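You operate a simulated robot arm through the tools that you are given. There is no shell and no other tool.

You are at the controls of a simulated robot arm. One attempt, no reset.

TASK
Fit the seal that the card names on the stub shaft, then the grey bush.
Fine: both go right down on the bearing.

Only the result counts: the job must be done as asked and must still hold three seconds after the hand-in. Knocking over, shifting, dropping, spilling or breaking anything else fails it. Lids that push on must go on centred and level and be pressed home; caps that screw on are set level and turned clockwise until they are tight.

THE ROBOT
A 6-joint arm with a two-finger parallel gripper, fixed in place. Base frame: the origin is on the floor under the middle of its stand, x ahead of it, y to its left, z up; the work surface is at about z = 880. Lengths are in mm, angles in degrees, forces in N, time in s.
With the tool pointing down near the work surface it reaches from about 240 to 640 mm from the base axis. Its first joint turns from -66.0 to 66.0 degrees. Payload 2.7 kg.
Tool frame: the origin (TCP) lies between the finger pads and is the grasp point; the fingertips stand 23 mm ahead of it; z points along the fingers, y is the line along which they close. The gripper opens to 94 mm. The fingers are 38 mm wide and 10 mm thick; the gripper's body (54 by 96 mm) begins 39 mm behind the TCP.
Orientation is that of the tool frame in the base frame, as a unit quaternion [x, y, z, w]. With the fingers straight down and closing along the base's y, the tool's x points along the base's -x, its y along +y and its z along -z.

THE INTERFACE
- The arm moves only by the tool step_arm. Its argument "steps" is a list of rows, each a list of 7 numbers: the shift along the base's x, y, z in units of 250 mm (1.0 is 250 mm), then the turn, a rotation vector about the base's x, y, z in units of 120 degrees (1.0 is 120 degrees), then the gripper command, from -1 (shut) to 1 (fully open), values between in proportion. In form: [[dx, dy, dz, rx, ry, rz, jaw], ...]. A call has 1 to 20 rows; each row is the pose to reach, as a shift and turn from the pose commanded when the call began. A call with a number of a shift or a turn outside -1 to 1 is refused whole. A row lasts 0.2 s, in which the tool goes at most 50 mm and 8.6 degrees; a call with a longer step from one row to the next is refused whole, and so is a gripper value outside its range. A pose out of reach is approached as far as the arm can. The call stops where the force on the tool passes 40 N (or 10 N more than at its start, if that is more) or the arm is blocked; 0.2 s more then pass. The fingers move at their own pace (about 45 mm/s each) and stop on an object; they squeeze with about 42 N. The grip force told is the motor's: it shows also when the fingers shut on nothing. Time passes only in rows, and 0.2 s behind the last, so rows that repeat a pose let the fingers close. The reply holds the time, the measured pose of the TCP, the force on the tool along the base axes, the opening and the grip force, in the units named above and with some noise, with the torque about the TCP (base axes, N m) and any sound that the robot's microphone picked up.
- Cameras (640 x 400 px; columns grow to the right, rows downward): "scene" is fixed at [67.6, -442.7, 1423.9]; the picture's right is [0.80, -0.60, 0.00], its down [-0.33, -0.43, -0.84] and it looks along [0.51, 0.67, -0.54] (base axes); focal length 359 px, centre (320, 200). "wrist" rides on the gripper at [86, 16, -74] in the tool frame; the picture's right is [-0.18, 0.98, 0.00], its down [-0.58, -0.11, -0.81] and it looks along [-0.79, -0.15, 0.59] (tool axes); focal length 243 px, centre (320, 200). There is no depth. A picture from a camera that has moved, and an enlarged one, comes with that camera's place and axes in the base frame and with its lens. The place of the scene camera against the robot may be out by one fixed shift of up to 25 mm in any direction.
- grab_frame(camera): a new picture of that camera. The clock stands still meanwhile.
- enlarge(camera, box): a new picture of the part [left, top, right, bottom] of that camera's present view, enlarged. The clock stands still meanwhile.
- finish_job(): hands the job in; it is judged then, once.

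Places have to be worked out from the pictures, the camera data and where the tool is seen. Open the gripper and draw the arm clear of the work before you hand the job in, unless the task says otherwise.

The tools are called after "Request:" as name(argument=value, ...) on one line, values as JSON. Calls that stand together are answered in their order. step_arm: Moves the arm, as the interface text tells. Its arguments: {"type":"object","properties":{"steps":{"type":"array"}},"required":["steps"]} The other tools are called the same way: grab_frame (camera) takes a picture; enlarge (camera, box) takes an enlarged picture of a part of a camera's view; finish_job () hands the job in.

At the start:

```text
time: 0.0
tcp_pos: [335.9, -22.3, 1180.8]
ee_rot: [0.0, 1.0, -0.001, 0.001]
force: [0.1, -0.5, -0.7]
wrist_torque: [-0.01, 0.0, 0.03]
gripper_width: 93.9
finger_force: 0.0
```

scene: 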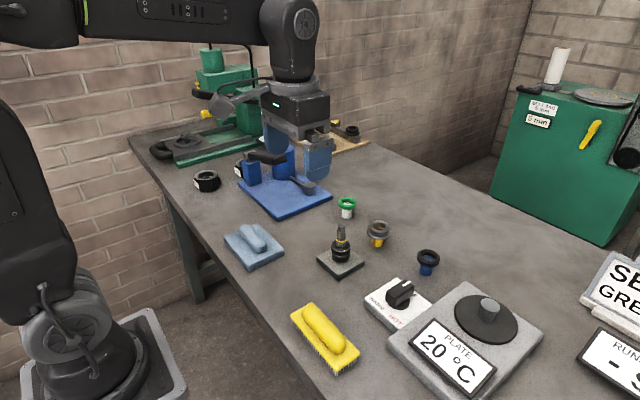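
wrist: 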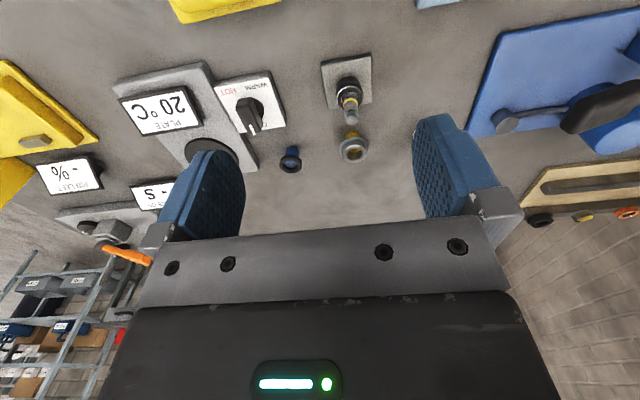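

The card is at the right edge of the scene view, only partly visible ("SE.. / GRE.."). I'll enlarge the relevant parts to read it and to see the parts near the stub shaft.

Request:
enlarge(camera="scene", box=[540, 230, 640, 400])

Request:
enlarge(camera="scene", box=[290, 180, 460, 290])

Request:
enlarge(camera="scene", box=[360, 250, 560, 400])

Request:
enlarge(camera="wrist", box=[250, 40, 420, 180])

Request:
enlarge(camera="wrist", box=[0, 60, 290, 260])

```text
2.35 times, centred on (590, 315) of scene
camera zoom: at [67.6, -442.7, 1423.9], right [0.8, -0.6, 0.0], down [-0.33, -0.43, -0.84], along [0.51, 0.67, -0.54], focal length 846 px, centre (-315, -71)
```

zoom: 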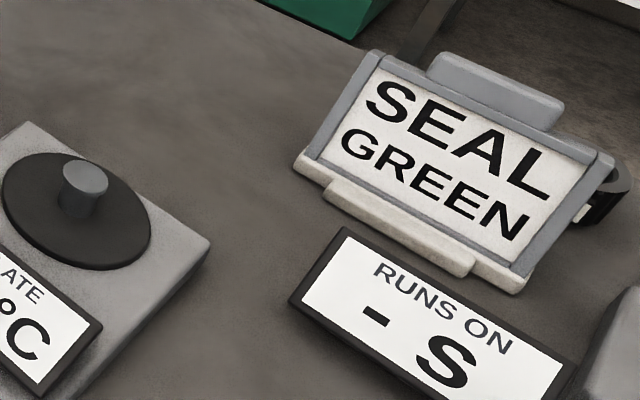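

```text
3.64 times, centred on (375, 235) of scene
camera zoom: at [67.6, -442.7, 1423.9], right [0.8, -0.6, 0.0], down [-0.33, -0.43, -0.84], along [0.51, 0.67, -0.54], focal length 1307 px, centre (120, 73)
```

zoom: 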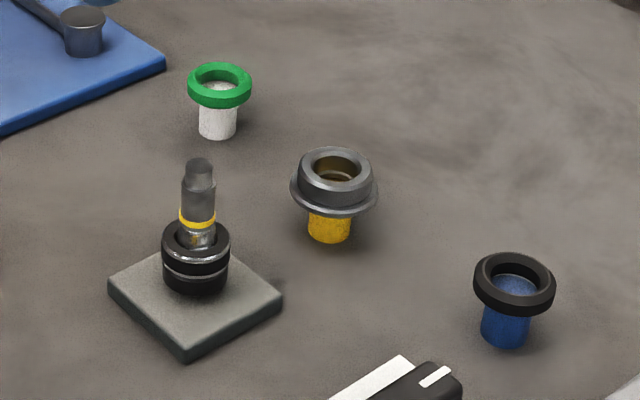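

```text
2.67 times, centred on (460, 325) of scene
camera zoom: at [67.6, -442.7, 1423.9], right [0.8, -0.6, 0.0], down [-0.33, -0.43, -0.84], along [0.51, 0.67, -0.54], focal length 958 px, centre (-53, -133)
```

zoom: 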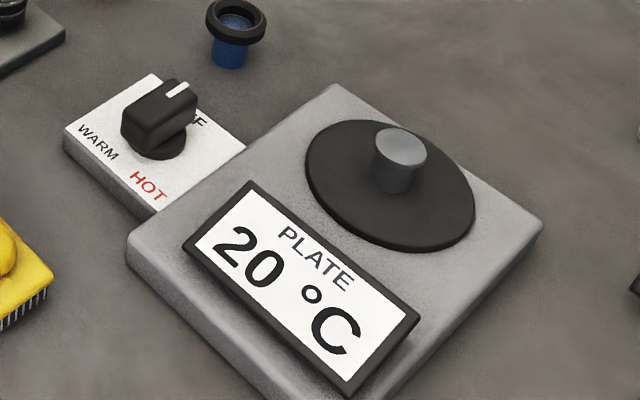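

```text
2.86 times, centred on (335, 110) of wrist
camera zoom: at [249.8, -6.3, 1256.0], right [0.18, 0.98, 0.0], down [0.58, -0.11, 0.81], along [0.79, -0.15, -0.59], focal length 693 px, centre (277, 457)
```

zoom: 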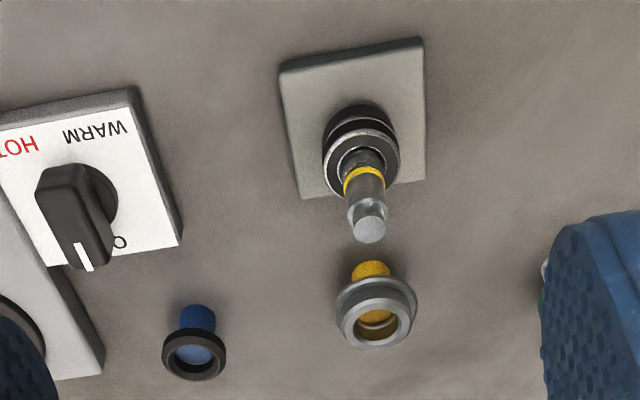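

```text
2.00 times, centred on (145, 160) of wrist
camera zoom: at [249.8, -6.3, 1256.0], right [0.18, 0.98, 0.0], down [0.58, -0.11, 0.81], along [0.79, -0.15, -0.59], focal length 485 px, centre (670, 280)
```

zoom: 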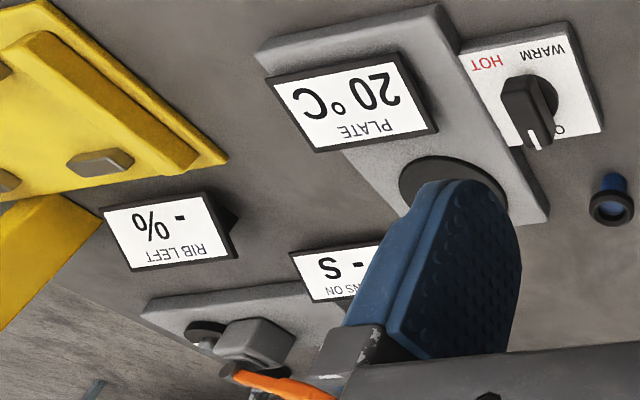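

The card says SEAL GREEN, so it is the green ring on the white post. The grey bush is on the yellow post, and there's a hot plate with a spigot (20 °C, knob with OFF/WARM/HOT). I'll move in slowly with open jaws to get a closer look at the shaft and parts.

Request:
step_arm(steps=[[0.04, 0.03, -0.15, 0, 0, 0, 1], [0.06, 0.06, -0.3, 0, 0, 0, 1], [0.08, 0.09, -0.42, 0, 0, 0, 1], [0.08, 0.09, -0.52, 0, 0, 0, 1], [0.08, 0.09, -0.52, 0, 0, 0, 1]])

```text
time: 1.2
tcp_pos: [355.5, 0.7, 1050.7]
ee_rot: [0.0, 1.0, 0.0, 0.0]
force: [0.1, -1.2, -0.8]
wrist_torque: [-0.03, 0.03, -0.01]
gripper_width: 94.4
finger_force: 0.1
```

The arm is now at (355, 1, 1051) with the fingers open. I take wrist and scene pictures.

Request:
grab_frame(camera="wrist")

Request:
enlarge(camera="wrist", box=[220, 20, 420, 170])

Request:
grab_frame(camera="scene")

```text
taken
camera wrist: at [270.2, 16.6, 1125.8], right [0.18, 0.98, 0.0], down [0.58, -0.11, 0.81], along [0.79, -0.15, -0.59], focal length 243 px, centre (320, 200)
```

wrist: 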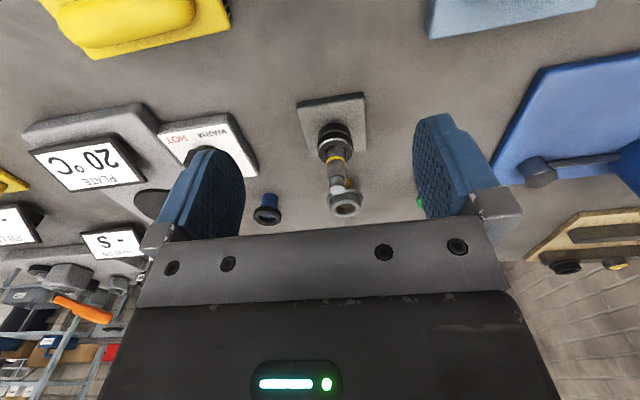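

```text
2.67 times, centred on (320, 95) of wrist
camera zoom: at [270.2, 16.6, 1125.8], right [0.18, 0.98, 0.0], down [0.58, -0.11, 0.81], along [0.79, -0.15, -0.59], focal length 647 px, centre (320, 480)
```

zoom: 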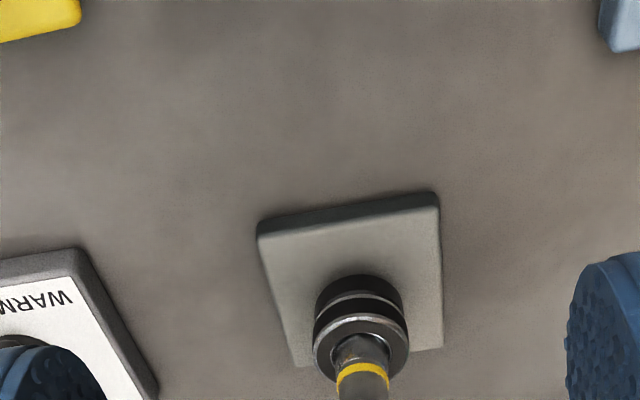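

```text
taken
```

scene: 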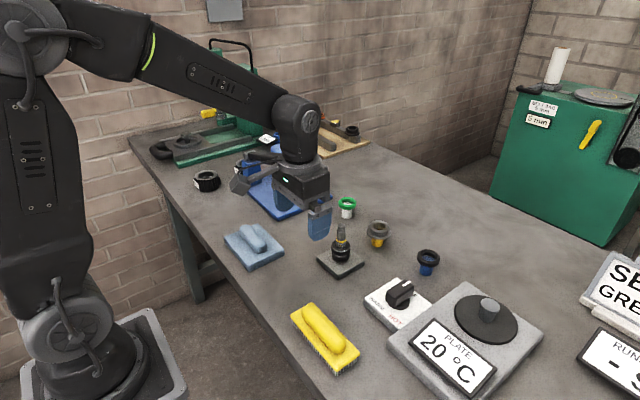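

I'll enlarge the shaft/bush region and the plate region from this viewpoint.

Request:
enlarge(camera="wrist", box=[290, 90, 400, 230])

Request:
enlarge(camera="wrist", box=[0, 90, 290, 260])

Request:
enlarge(camera="scene", box=[310, 180, 450, 290])

Request:
enlarge(camera="scene", box=[360, 270, 460, 340])

```text
2.86 times, centred on (345, 160) of wrist
camera zoom: at [270.2, 16.6, 1125.8], right [0.18, 0.98, 0.0], down [0.58, -0.11, 0.81], along [0.79, -0.15, -0.59], focal length 693 px, centre (249, 314)
```

zoom: 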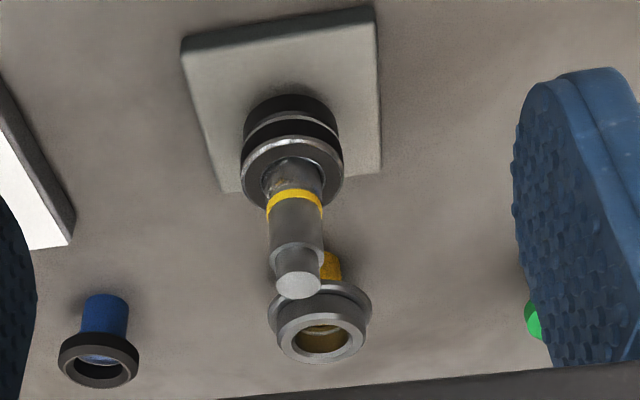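

```text
2.21 times, centred on (145, 175) of wrist
camera zoom: at [270.2, 16.6, 1125.8], right [0.18, 0.98, 0.0], down [0.58, -0.11, 0.81], along [0.79, -0.15, -0.59], focal length 535 px, centre (706, 255)
```

zoom: 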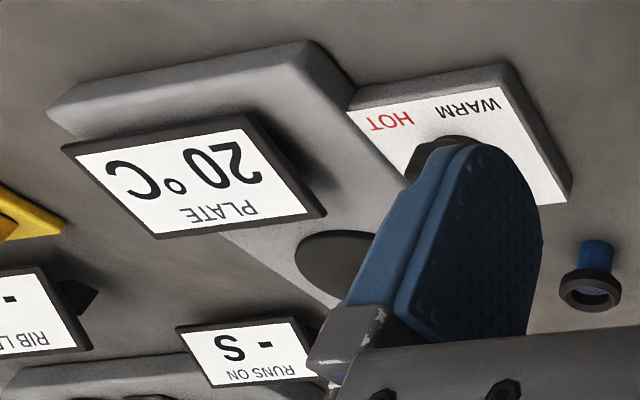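

```text
3.64 times, centred on (380, 235) of scene
camera zoom: at [67.6, -442.7, 1423.9], right [0.8, -0.6, 0.0], down [-0.33, -0.43, -0.84], along [0.51, 0.67, -0.54], focal length 1307 px, centre (102, 73)
```

zoom: 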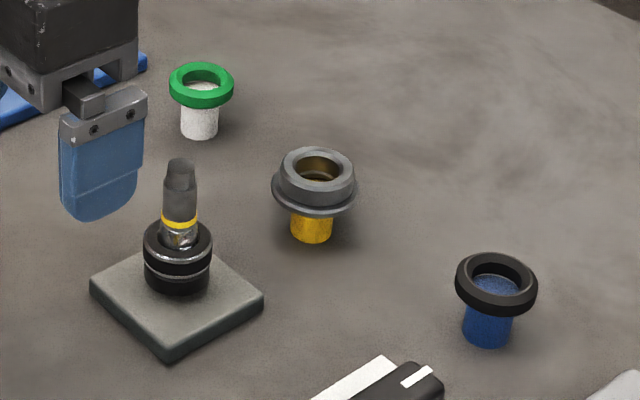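

```text
5.71 times, centred on (410, 305) of scene
camera zoom: at [67.6, -442.7, 1423.9], right [0.8, -0.6, 0.0], down [-0.33, -0.43, -0.84], along [0.51, 0.67, -0.54], focal length 2053 px, centre (-194, -400)
```

zoom: 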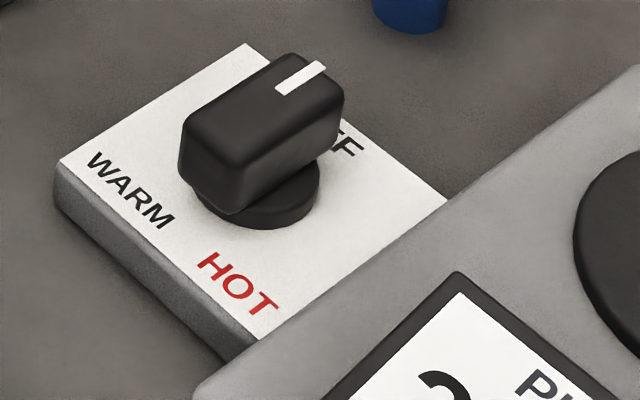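

I'll read the labels on the green cabinet and the other objects on the bench to see if anything else matters.

Request:
enlarge(camera="scene", box=[490, 40, 640, 240])

Request:
enlarge(camera="scene", box=[130, 60, 380, 270])

```text
2.00 times, centred on (565, 140) of scene
camera zoom: at [67.6, -442.7, 1423.9], right [0.8, -0.6, 0.0], down [-0.33, -0.43, -0.84], along [0.51, 0.67, -0.54], focal length 719 px, centre (-170, 320)
```

zoom: 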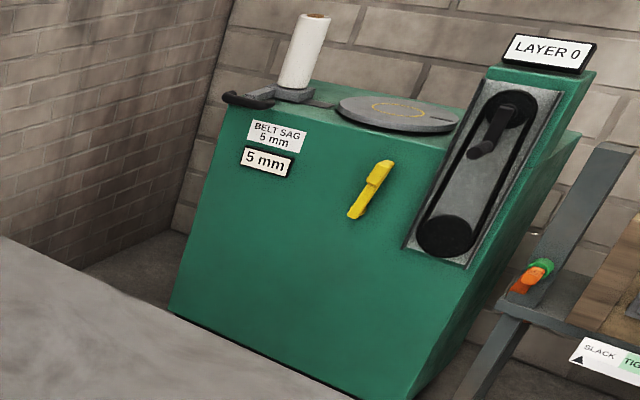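

```text
1.90 times, centred on (255, 165) of scene
camera zoom: at [67.6, -442.7, 1423.9], right [0.8, -0.6, 0.0], down [-0.33, -0.43, -0.84], along [0.51, 0.67, -0.54], focal length 684 px, centre (444, 267)
```

zoom: 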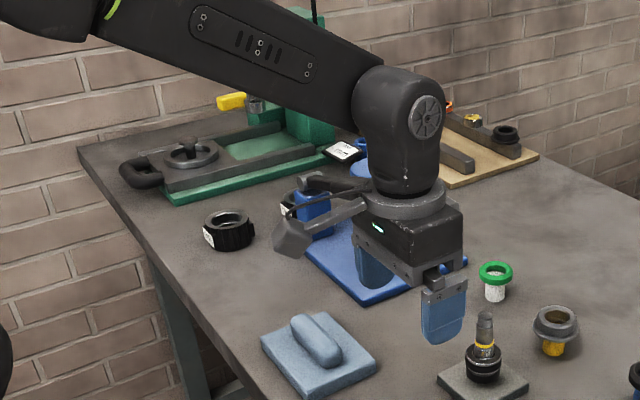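

The other stations look unrelated, but the hot plate may matter for the bush fit, so I want to compare the bush bore with the shaft diameter. I'll tilt the tool 30° and go above the bush (about x 547, y 0) for a close look from above.

Request:
step_arm(steps=[[0.15, 0.0, 0.0, 0, 0.06, 0, 1], [0.32, 0.0, 0.0, 0, 0.12, 0, 1], [0.48, 0.0, 0.0, 0, 0.18, 0, 1], [0.56, 0.0, -0.08, 0, 0.24, 0, 1], [0.56, 0.0, -0.14, 0, 0.25, 0, 1], [0.56, 0.0, -0.14, 0, 0.25, 0, 1]])

Request:
grab_frame(camera="wrist")

Request:
enlarge(camera="wrist", box=[240, 80, 400, 240])

```text
time: 2.6
tcp_pos: [497.0, 0.5, 1014.5]
ee_rot: [0.001, 0.966, 0.0, -0.258]
force: [-0.6, 0.6, -0.2]
wrist_torque: [0.02, 0.0, -0.03]
gripper_width: 94.0
finger_force: 0.1
```

```text
taken
camera wrist: at [459.4, 16.6, 1124.0], right [0.16, 0.98, -0.09], down [0.91, -0.11, 0.41], along [0.39, -0.15, -0.91], focal length 243 px, centre (320, 200)
```

wrist: 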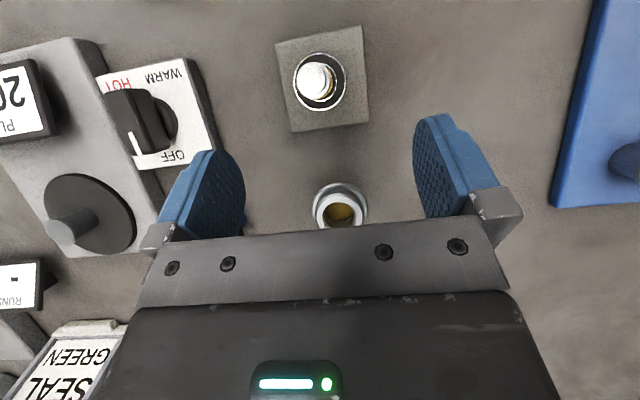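

```text
2.50 times, centred on (320, 160) of wrist
camera zoom: at [459.4, 16.6, 1124.0], right [0.16, 0.98, -0.09], down [0.91, -0.11, 0.41], along [0.39, -0.15, -0.91], focal length 606 px, centre (320, 300)
```

zoom: 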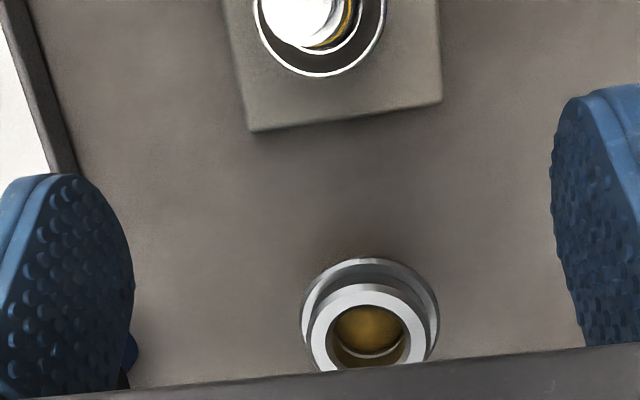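

From above, the bush bore looks about 27 mm. I'll zoom on the shaft top from here to measure its diameters.

Request:
enlarge(camera="wrist", box=[260, 15, 390, 145])

Request:
enlarge(camera="wrist", box=[300, 170, 380, 240])

Request:
enlarge(camera="wrist", box=[0, 30, 250, 280])

```text
3.08 times, centred on (325, 80) of wrist
camera zoom: at [459.4, 16.6, 1124.0], right [0.16, 0.98, -0.09], down [0.91, -0.11, 0.41], along [0.39, -0.15, -0.91], focal length 746 px, centre (305, 569)
```

zoom: 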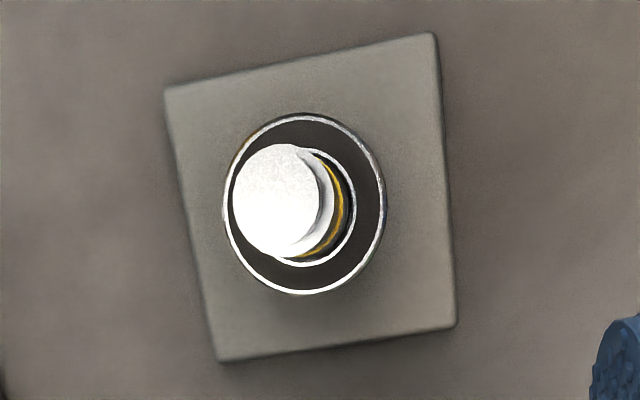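

```text
5.71 times, centred on (340, 205) of wrist
camera zoom: at [459.4, 16.6, 1124.0], right [0.16, 0.98, -0.09], down [0.91, -0.11, 0.41], along [0.39, -0.15, -0.91], focal length 1386 px, centre (206, 171)
```

zoom: 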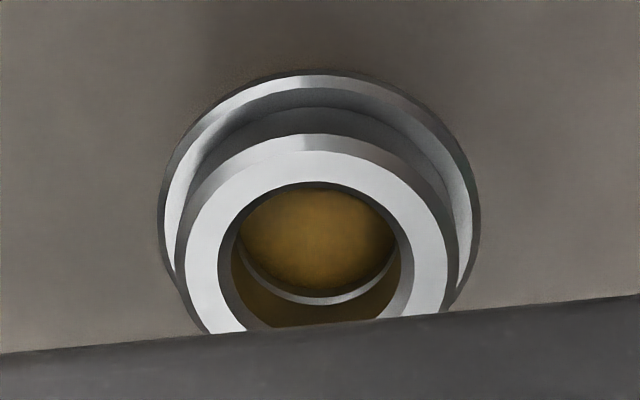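

```text
1.60 times, centred on (125, 155) of wrist
camera zoom: at [459.4, 16.6, 1124.0], right [0.16, 0.98, -0.09], down [0.91, -0.11, 0.41], along [0.39, -0.15, -0.91], focal length 388 px, centre (632, 272)
```

zoom: 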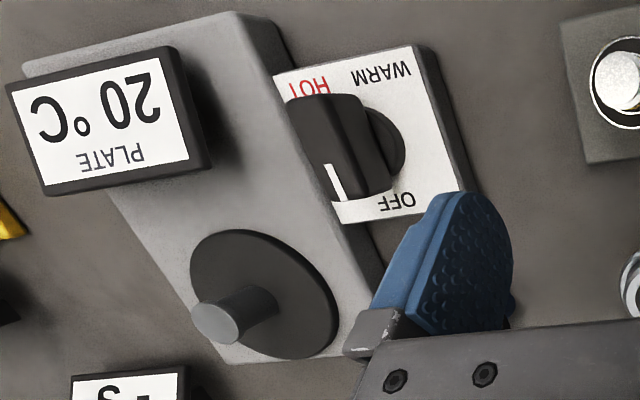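

Triangulating: shaft tip at about (451, 0, 982), 15 mm pilot, ~20 mm main shaft, bearing top z≈927; bush top at about (563, 0, 929). I'll move the camera over the bush to look straight into its bore.

Request:
step_arm(steps=[[0.15, 0.0, 0.0, 0, 0, 0, 1], [0.3, 0.0, -0.06, 0, 0, 0, 1], [0.352, 0.0, -0.14, 0, 0, 0, 1], [0.352, 0.0, -0.2, 0, 0, 0, 1], [0.352, 0.0, -0.2, 0, 0, 0, 1]])

Request:
grab_frame(camera="wrist")

Request:
enlarge(camera="wrist", box=[250, 50, 410, 210])

```text
time: 3.8
tcp_pos: [551.2, -1.3, 966.4]
ee_rot: [-0.001, 0.966, -0.001, -0.258]
force: [0.3, 0.5, 0.2]
wrist_torque: [0.02, 0.01, -0.02]
gripper_width: 94.1
finger_force: 0.1
out of reach, approached as far as the arm can: row 2, 3, 4, 5
```

```text
taken
camera wrist: at [515.1, 14.2, 1074.5], right [0.16, 0.98, -0.09], down [0.91, -0.11, 0.41], along [0.39, -0.15, -0.91], focal length 243 px, centre (320, 200)
```

wrist: 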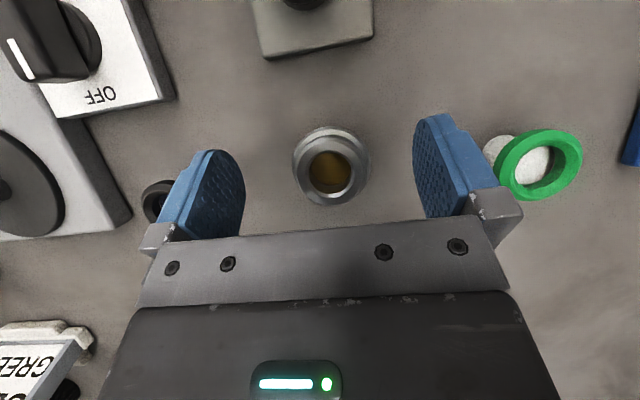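

```text
2.50 times, centred on (330, 130) of wrist
camera zoom: at [515.1, 14.2, 1074.5], right [0.16, 0.98, -0.09], down [0.91, -0.11, 0.41], along [0.39, -0.15, -0.91], focal length 606 px, centre (295, 375)
```

zoom: 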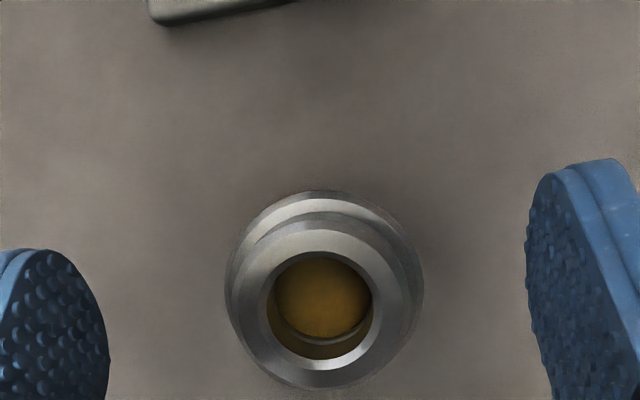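

The bush bore looks wide from here; I'll zoom harder into the bush bore and onto the green seal on its post.

Request:
enlarge(camera="wrist", box=[285, 115, 385, 215])

Request:
enlarge(camera="wrist", box=[475, 105, 600, 220])

```text
4.00 times, centred on (335, 165) of wrist
camera zoom: at [515.1, 14.2, 1074.5], right [0.16, 0.98, -0.09], down [0.91, -0.11, 0.41], along [0.39, -0.15, -0.91], focal length 970 px, centre (260, 340)
```

zoom: 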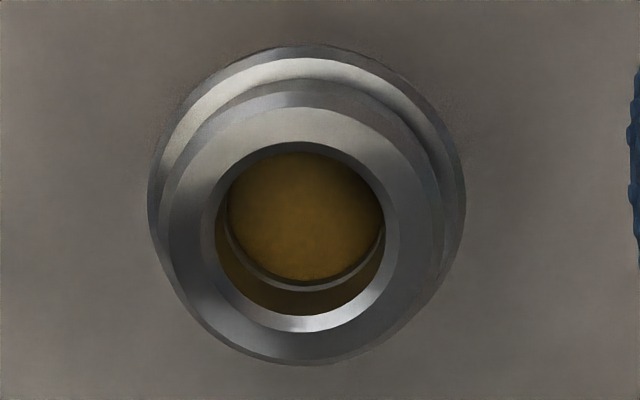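

```text
3.48 times, centred on (538, 162) of wrist
camera zoom: at [515.1, 14.2, 1074.5], right [0.16, 0.98, -0.09], down [0.91, -0.11, 0.41], along [0.39, -0.15, -0.91], focal length 844 px, centre (-436, 330)
```

zoom: 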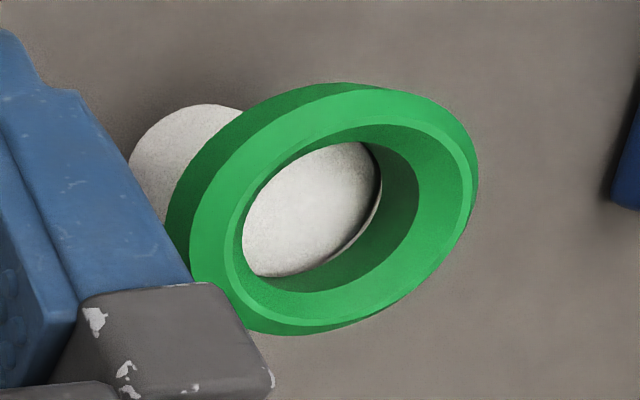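

The seal and bush bores look close to the post diameters (~25 mm). I'll raise up and move back, removing the tilt, to get a close side view of the shaft; first a small move to see where the commanded pose stands after the out-of-reach clip.

Request:
step_arm(steps=[[0.0, 0.0, 0.12, 0, 0, 0, 1], [0.0, 0.0, 0.3, 0, 0, 0, 1], [-0.05, 0.0, 0.4, 0, 0, 0, 1], [-0.2, 0.0, 0.4, 0, 0, 0, 1]])

```text
time: 4.8
tcp_pos: [501.6, -2.5, 1065.3]
ee_rot: [0.0, 0.966, 0.001, -0.26]
force: [-0.5, 0.2, -0.9]
wrist_torque: [0.01, -0.03, 0.05]
gripper_width: 94.1
finger_force: 0.1
out of reach, approached as far as the arm can: row 1, 2, 3
```

The command base is the clipped pose (now at 502, -2.5, 1065). Now I untilt and move back and down to view the shaft from the side at close range.

Request:
step_arm(steps=[[-0.15, 0.01, 0.0, 0, -0.06, 0, 1], [-0.3, 0.01, 0.0, 0, -0.12, 0, 1], [-0.4, 0.01, -0.08, 0, -0.18, 0, 1], [-0.42, 0.01, -0.2, 0, -0.24, 0, 1], [-0.42, 0.01, -0.32, 0, -0.25, 0, 1], [-0.42, 0.01, -0.32, 0, -0.25, 0, 1]])

Request:
grab_frame(camera="wrist")

Request:
enlarge(camera="wrist", box=[270, 90, 400, 230])

```text
time: 6.2
tcp_pos: [396.3, 0.7, 984.5]
ee_rot: [0.001, 1.0, -0.002, 0.0]
force: [0.6, 0.0, -0.6]
wrist_torque: [-0.01, -0.01, 0.0]
gripper_width: 93.9
finger_force: 0.1
```

```text
taken
camera wrist: at [311.2, 17.2, 1060.4], right [0.18, 0.98, 0.0], down [0.58, -0.11, 0.81], along [0.79, -0.15, -0.59], focal length 243 px, centre (320, 200)
```

wrist: 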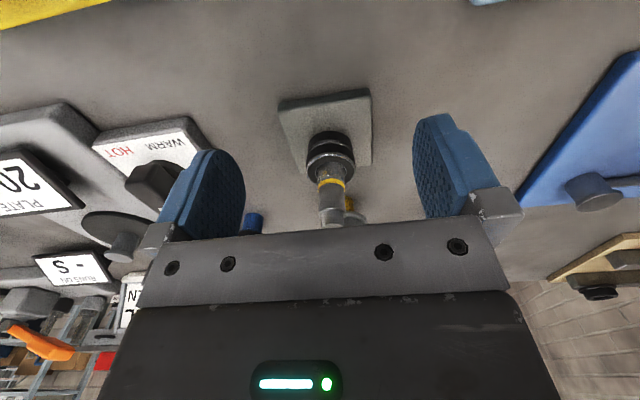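

```text
2.86 times, centred on (335, 160) of wrist
camera zoom: at [311.2, 17.2, 1060.4], right [0.18, 0.98, 0.0], down [0.58, -0.11, 0.81], along [0.79, -0.15, -0.59], focal length 693 px, centre (277, 314)
```

zoom: 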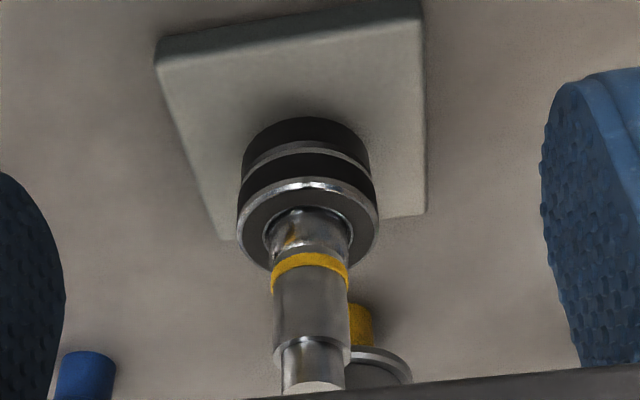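

The seal top comes out at about (574, 123, 925) and the shaft is about Ø20 with Ø39 bearing below. I'll lift and go over the green seal at a safe height, then check centring with the wrist camera.

Request:
step_arm(steps=[[0.0, 0.0, 0.18, 0, 0, 0, 1], [0.1, 0.08, 0.24, 0, 0, 0, 1], [0.25, 0.18, 0.24, 0, 0, 0, 1], [0.4, 0.28, 0.24, 0, 0, 0, 1], [0.55, 0.39, 0.24, 0, 0, 0, 1], [0.69, 0.48, 0.2, 0, 0, 0, 1], [0.71, 0.49, 0.08, 0, 0, 0, 1], [0.71, 0.49, 0.0, 0, 0, 0, 1], [0.71, 0.49, 0.0, 0, 0, 0, 1]])

Request:
grab_frame(camera="wrist")

Request:
enlarge(camera="wrist", box=[250, 40, 390, 190])

Request:
enlarge(camera="scene", box=[290, 140, 430, 250])

```text
time: 8.2
tcp_pos: [574.6, 123.6, 985.3]
ee_rot: [0.0, 1.0, 0.001, 0.001]
force: [0.7, -0.9, 0.2]
wrist_torque: [0.01, 0.01, 0.01]
gripper_width: 93.7
finger_force: 0.0
```

```text
taken
camera wrist: at [489.0, 139.4, 1060.7], right [0.18, 0.98, 0.0], down [0.58, -0.11, 0.81], along [0.79, -0.15, -0.59], focal length 243 px, centre (320, 200)
```

wrist: 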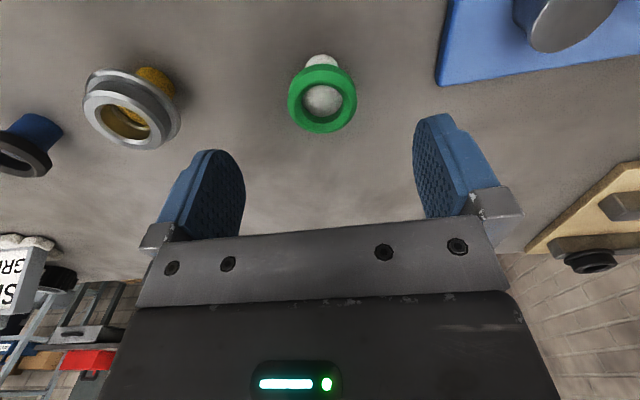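

```text
2.67 times, centred on (320, 115) of wrist
camera zoom: at [489.0, 139.4, 1060.7], right [0.18, 0.98, 0.0], down [0.58, -0.11, 0.81], along [0.79, -0.15, -0.59], focal length 647 px, centre (320, 427)
```

zoom: 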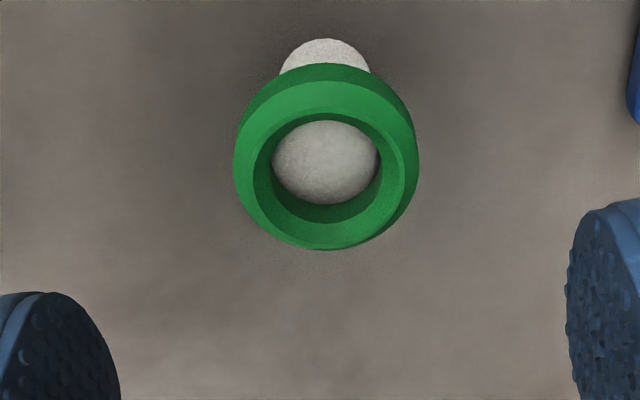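

```text
3.64 times, centred on (360, 195) of scene
camera zoom: at [67.6, -442.7, 1423.9], right [0.8, -0.6, 0.0], down [-0.33, -0.43, -0.84], along [0.51, 0.67, -0.54], focal length 1307 px, centre (174, 218)
```

zoom: 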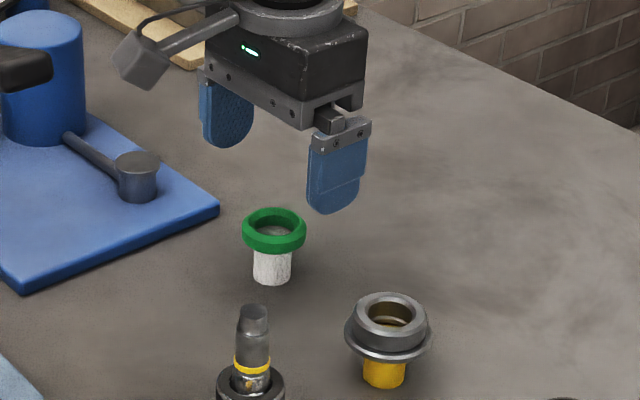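

The ring is nearly under the tool: its centre reads (573, 124.4). I'll nudge +0.8 mm in y and pre-close the jaw to about 58 mm to check the symmetry of the fingers around the ring.

Request:
step_arm(steps=[[-0.004, 0.003, 0, 0, 0, 0, 0.25], [-0.004, 0.003, -0.08, 0, 0, 0, 0.25], [-0.004, 0.003, -0.08, 0, 0, 0, 0.25], [-0.004, 0.003, -0.08, 0, 0, 0, 0.25]])

Request:
enlarge(camera="wrist", box=[220, 50, 420, 210])

Request:
enlarge(camera="scene", box=[290, 140, 430, 250])

```text
time: 9.2
tcp_pos: [573.0, 124.2, 964.4]
ee_rot: [0.0, 1.0, 0.001, 0.0]
force: [0.0, 0.3, 0.0]
wrist_torque: [0.02, -0.03, 0.0]
gripper_width: 58.6
finger_force: 0.1
```

```text
2.50 times, centred on (320, 130) of wrist
camera zoom: at [487.8, 140.4, 1041.1], right [0.18, 0.98, 0.0], down [0.58, -0.11, 0.81], along [0.79, -0.15, -0.59], focal length 606 px, centre (320, 375)
```

zoom: 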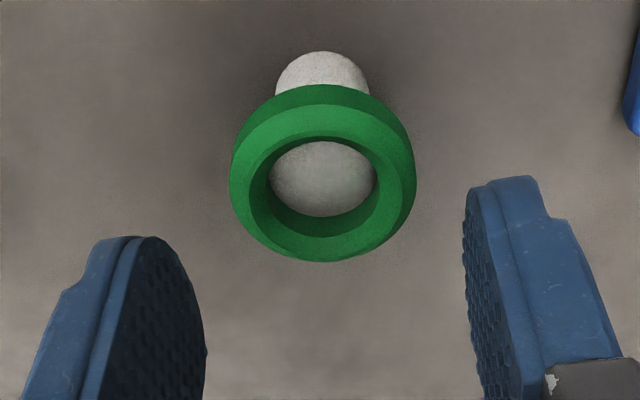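

```text
3.64 times, centred on (360, 195) of scene
camera zoom: at [67.6, -442.7, 1423.9], right [0.8, -0.6, 0.0], down [-0.33, -0.43, -0.84], along [0.51, 0.67, -0.54], focal length 1307 px, centre (174, 218)
```

zoom: 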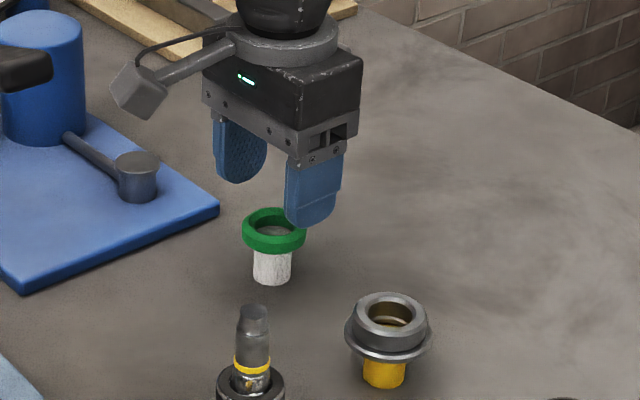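

The ring sits ~0.5 mm to +y of the tool axis with its top near z 924 and bottom near 914. I'll correct y, descend to TCP z≈934 (fingertips just below the ring's underside), then close gently.

Request:
step_arm(steps=[[0, 0.002, -0.04, 0, 0, 0, 0.25], [0, 0.002, -0.08, 0, 0, 0, 0.25], [0, 0.002, -0.124, 0, 0, 0, 0.25], [0, 0.002, -0.124, 0, 0, 0, 0.25]])

Request:
grab_frame(camera="wrist")

Request:
enlarge(camera="scene", box=[310, 160, 410, 240])

```text
time: 10.2
tcp_pos: [573.2, 124.6, 934.7]
ee_rot: [0.0, 1.0, 0.001, 0.001]
force: [-0.1, -0.2, 0.9]
wrist_torque: [-0.04, 0.02, -0.01]
gripper_width: 58.8
finger_force: 0.1
```

```text
taken
camera wrist: at [487.5, 140.6, 1009.5], right [0.18, 0.98, 0.0], down [0.58, -0.11, 0.81], along [0.79, -0.15, -0.59], focal length 243 px, centre (320, 200)
```

wrist: 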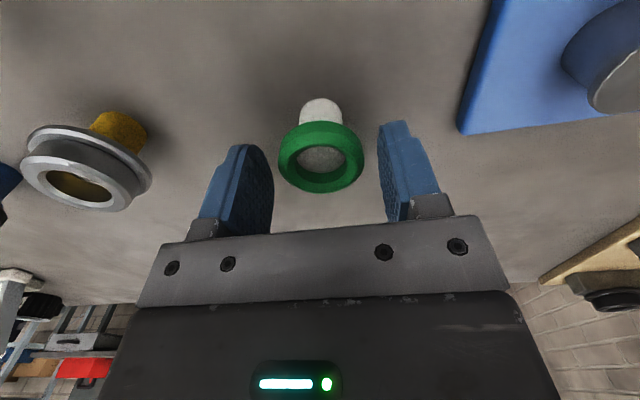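

```text
5.00 times, centred on (360, 200) of scene
camera zoom: at [67.6, -442.7, 1423.9], right [0.8, -0.6, 0.0], down [-0.33, -0.43, -0.84], along [0.51, 0.67, -0.54], focal length 1797 px, centre (120, 200)
```

zoom: 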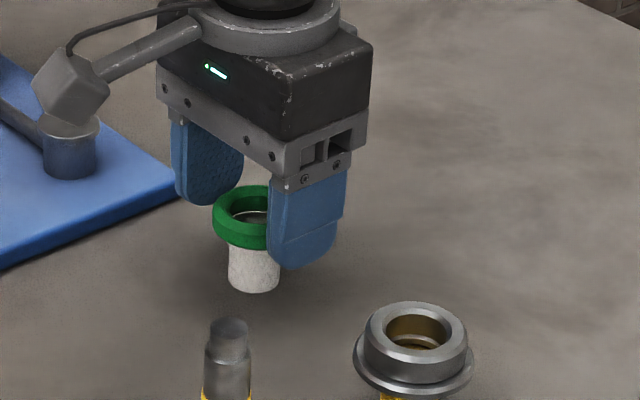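

The ring is centred between the fingers, with fingertips a bit below it. I raise 2.5 mm so the palm will clear the shaft tip later, then close on the ring.

Request:
step_arm(steps=[[0, 0.0015, 0.01, 0, 0, 0, 0.25], [0, 0.0015, 0.01, 0, 0, 0, 0.1], [0, 0.0015, 0.01, 0, 0, 0, 0.0], [0, 0.0015, 0.01, 0, 0, 0, -0.1], [0, 0.0015, 0.01, 0, 0, 0, -0.2], [0, 0.0015, 0.01, 0, 0, 0, -0.3], [0, 0.0015, 0.01, 0, 0, 0, -0.3]])

Request:
grab_frame(camera="wrist")

```text
time: 11.8
tcp_pos: [573.5, 125.3, 936.6]
ee_rot: [0.0, 1.0, 0.0, 0.001]
force: [-0.4, -0.6, 0.9]
wrist_torque: [-0.06, 0.0, 0.02]
gripper_width: 42.0
finger_force: 41.9
```

```text
taken
camera wrist: at [487.6, 141.2, 1012.6], right [0.18, 0.98, 0.0], down [0.58, -0.11, 0.81], along [0.79, -0.15, -0.59], focal length 243 px, centre (320, 200)
```

wrist: 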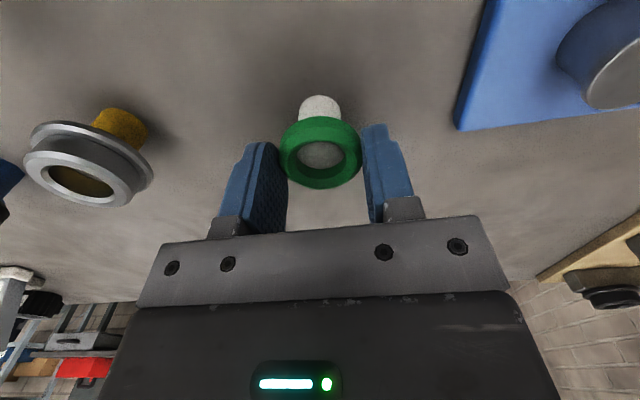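

Gripped at 42 mm with 42 N. I lift slowly straight up, then take pictures to check the ring came off its post.

Request:
step_arm(steps=[[0, 0, 0.02, 0, 0, 0, -0.3], [0, 0, 0.06, 0, 0, 0, -0.3], [0, 0, 0.12, 0, 0, 0, -0.3], [0, 0, 0.22, 0, 0, 0, -0.3], [0, 0, 0.32, 0, 0, 0, -0.3], [0, 0, 0.36, 0, 0, 0, -0.3], [0, 0, 0.36, 0, 0, 0, -0.3]])

Request:
grab_frame(camera="wrist")

Request:
enlarge(camera="scene", box=[290, 120, 430, 250])

```text
time: 13.4
tcp_pos: [573.0, 124.7, 1027.5]
ee_rot: [0.0, 1.0, 0.0, 0.0]
force: [1.1, 0.3, -0.9]
wrist_torque: [-0.05, 0.05, -0.01]
gripper_width: 42.3
finger_force: 42.4
```

```text
taken
camera wrist: at [487.6, 140.7, 1102.4], right [0.18, 0.98, 0.0], down [0.58, -0.11, 0.81], along [0.79, -0.15, -0.59], focal length 243 px, centre (320, 200)
```

wrist: 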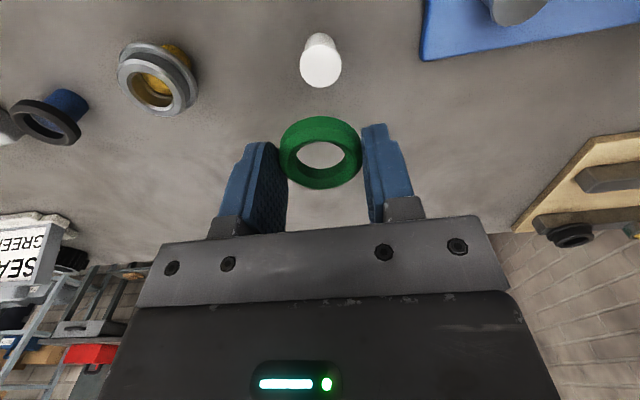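

```text
3.08 times, centred on (360, 185) of scene
camera zoom: at [67.6, -442.7, 1423.9], right [0.8, -0.6, 0.0], down [-0.33, -0.43, -0.84], along [0.51, 0.67, -0.54], focal length 1106 px, centre (197, 246)
```

zoom: 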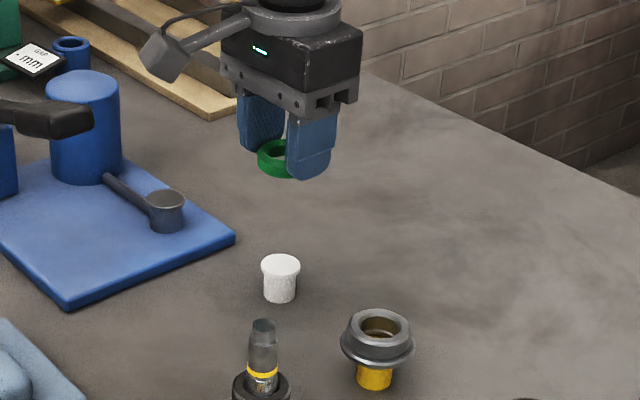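

The ring is off its post and held level. I'll zoom on the held ring to measure its bore and position relative to the tool.

Request:
enlarge(camera="wrist", box=[260, 100, 390, 200])

Request:
enlarge(camera="scene", box=[330, 140, 400, 195])

Request:
enlarge(camera="wrist", box=[100, 30, 210, 130])

```text
4.00 times, centred on (325, 150) of wrist
camera zoom: at [487.6, 140.7, 1102.4], right [0.18, 0.98, 0.0], down [0.58, -0.11, 0.81], along [0.79, -0.15, -0.59], focal length 970 px, centre (300, 400)
```

zoom: 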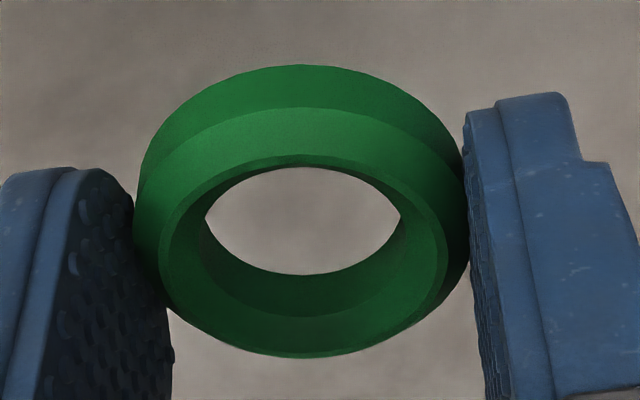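

```text
7.27 times, centred on (365, 168) of scene
camera zoom: at [67.6, -442.7, 1423.9], right [0.8, -0.6, 0.0], down [-0.33, -0.43, -0.84], along [0.51, 0.67, -0.54], focal length 2613 px, centre (-7, 436)
```

zoom: 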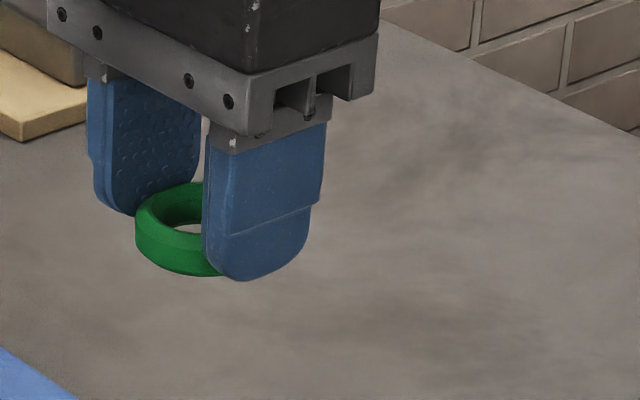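

```text
4.00 times, centred on (155, 80) of wrist
camera zoom: at [487.6, 140.7, 1102.4], right [0.18, 0.98, 0.0], down [0.58, -0.11, 0.81], along [0.79, -0.15, -0.59], focal length 970 px, centre (980, 680)
```

zoom: 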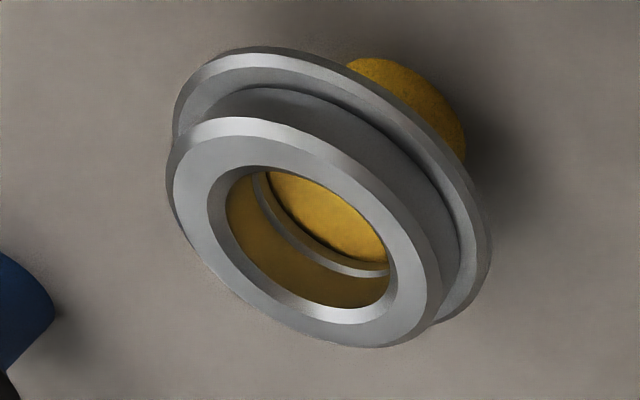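

The ring's bore measures ~25 mm, comfortably larger than the ~20 mm shaft, and it is held level. Now I carry it over the shaft at (451, 0), staying at z≈1027 so it clears the tip.

Request:
step_arm(steps=[[-0.08, -0.08, 0.0, 0, 0, 0, -0.3], [-0.19, -0.2, 0.0, 0, 0, 0, -0.3], [-0.3, -0.32, 0.0, 0, 0, 0, -0.3], [-0.41, -0.42, 0.0, 0, 0, 0, -0.3], [-0.48, -0.5, 0.0, 0, 0, 0, -0.3], [-0.48, -0.5, 0.0, 0, 0, 0, -0.3], [-0.48, -0.5, -0.04, 0, 0, 0, -0.3], [-0.48, -0.5, -0.04, 0, 0, 0, -0.3]])

Request:
grab_frame(camera="wrist")

Request:
enlarge(camera="wrist", box=[260, 80, 390, 200])

Request:
enlarge(camera="scene", box=[290, 180, 400, 280])

```text
time: 15.2
tcp_pos: [453.8, -0.1, 1017.2]
ee_rot: [0.0, 1.0, 0.0, 0.001]
force: [0.6, 0.4, -0.7]
wrist_torque: [-0.01, -0.01, -0.01]
gripper_width: 42.3
finger_force: 42.0
```

```text
taken
camera wrist: at [367.5, 15.8, 1092.5], right [0.18, 0.98, 0.0], down [0.58, -0.11, 0.81], along [0.79, -0.15, -0.59], focal length 243 px, centre (320, 200)
```

wrist: 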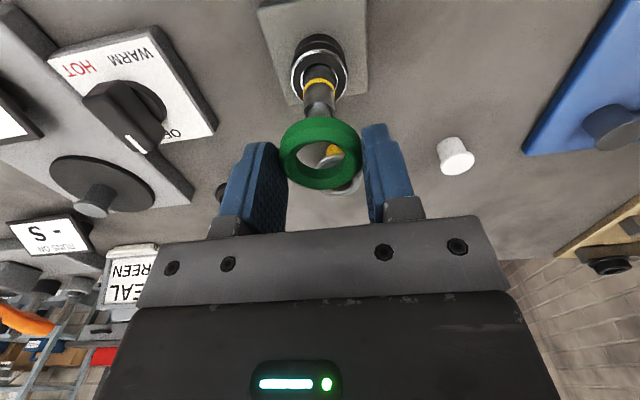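

```text
3.33 times, centred on (325, 140) of wrist
camera zoom: at [367.5, 15.8, 1092.5], right [0.18, 0.98, 0.0], down [0.58, -0.11, 0.81], along [0.79, -0.15, -0.59], focal length 809 px, centre (303, 400)
```

zoom: 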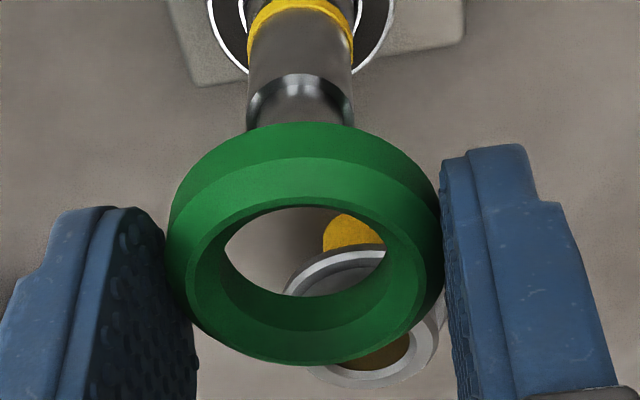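

```text
4.00 times, centred on (345, 230) of scene
camera zoom: at [67.6, -442.7, 1423.9], right [0.8, -0.6, 0.0], down [-0.33, -0.43, -0.84], along [0.51, 0.67, -0.54], focal length 1437 px, centre (220, 80)
```

zoom: 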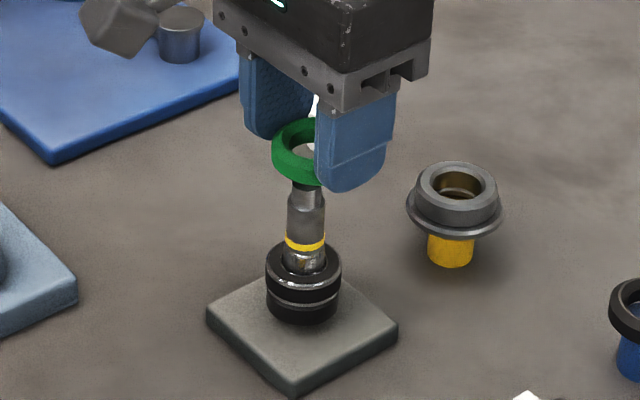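

Ring is above and slightly beyond the tip (tool at x 453.8, shaft axis ~451.3). I shift about -2 mm in x and -0.5 mm in y, then lower until the pilot just enters the bore, and look.

Request:
step_arm(steps=[[-0.008, -0.002, 0.0, 0, 0, 0, -0.3], [-0.008, -0.002, -0.04, 0, 0, 0, -0.3], [-0.008, -0.002, -0.08, 0, 0, 0, -0.3], [-0.008, -0.002, -0.08, 0, 0, 0, -0.3]])

Request:
enlarge(camera="wrist", box=[260, 90, 390, 210])

Request:
enlarge(camera="scene", box=[300, 190, 390, 270])

```text
time: 16.2
tcp_pos: [451.8, -0.1, 996.6]
ee_rot: [0.0, 1.0, -0.001, 0.0]
force: [0.2, 1.4, -1.2]
wrist_torque: [0.02, 0.02, -0.01]
gripper_width: 42.4
finger_force: 42.3
```

```text
3.33 times, centred on (325, 150) of wrist
camera zoom: at [366.1, 15.7, 1072.1], right [0.18, 0.98, 0.0], down [0.58, -0.11, 0.81], along [0.79, -0.15, -0.59], focal length 809 px, centre (303, 367)
```

zoom: 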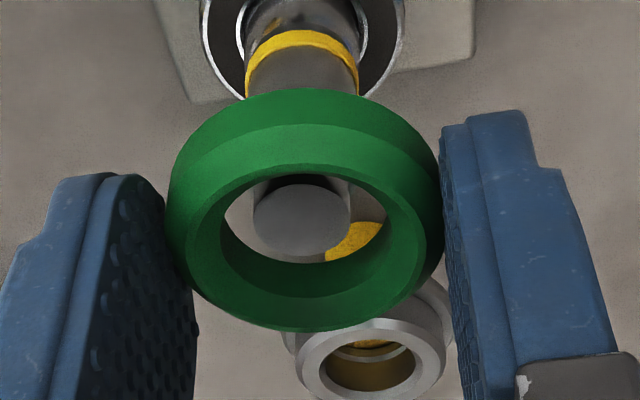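

```text
5.00 times, centred on (345, 230) of scene
camera zoom: at [67.6, -442.7, 1423.9], right [0.8, -0.6, 0.0], down [-0.33, -0.43, -0.84], along [0.51, 0.67, -0.54], focal length 1797 px, centre (195, 50)
```

zoom: 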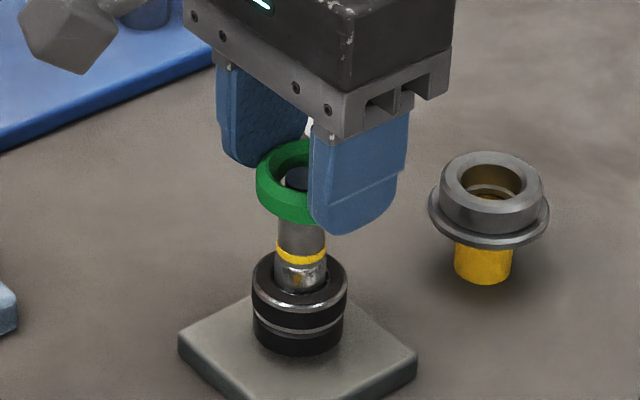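

The pilot tip is inside the bore; ring centre is about 1.5 mm beyond and 0.3 mm left of the shaft axis. I correct that and lower gradually over the main diameter, watching force.

Request:
step_arm(steps=[[-0.006, -0.0012, 0.0, 0, 0, 0, -0.3], [-0.006, -0.0012, -0.02, 0, 0, 0, -0.3], [-0.006, -0.0012, -0.04, 0, 0, 0, -0.3], [-0.006, -0.0012, -0.06, 0, 0, 0, -0.3], [-0.006, -0.0012, -0.08, 0, 0, 0, -0.3], [-0.006, -0.0012, -0.1, 0, 0, 0, -0.3], [-0.006, -0.0012, -0.1, 0, 0, 0, -0.3]])

Request:
enlarge(camera="wrist", box=[260, 90, 390, 210])

Request:
enlarge(camera="scene", box=[300, 200, 390, 280])

```text
time: 17.8
tcp_pos: [450.0, -0.5, 970.8]
ee_rot: [0.001, 1.0, 0.0, 0.0]
force: [0.1, 0.1, -0.2]
wrist_torque: [0.0, 0.02, 0.03]
gripper_width: 42.1
finger_force: 41.8
```

```text
3.33 times, centred on (325, 150) of wrist
camera zoom: at [364.4, 15.3, 1046.9], right [0.18, 0.98, 0.0], down [0.58, -0.11, 0.81], along [0.79, -0.15, -0.59], focal length 809 px, centre (303, 367)
```

zoom: 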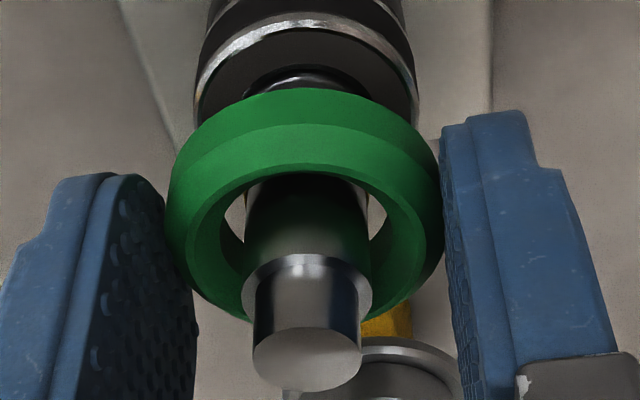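

```text
5.00 times, centred on (345, 240) of scene
camera zoom: at [67.6, -442.7, 1423.9], right [0.8, -0.6, 0.0], down [-0.33, -0.43, -0.84], along [0.51, 0.67, -0.54], focal length 1797 px, centre (195, 0)
```

zoom: 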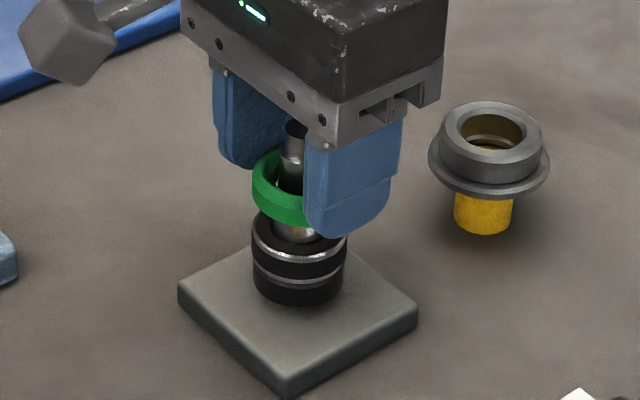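

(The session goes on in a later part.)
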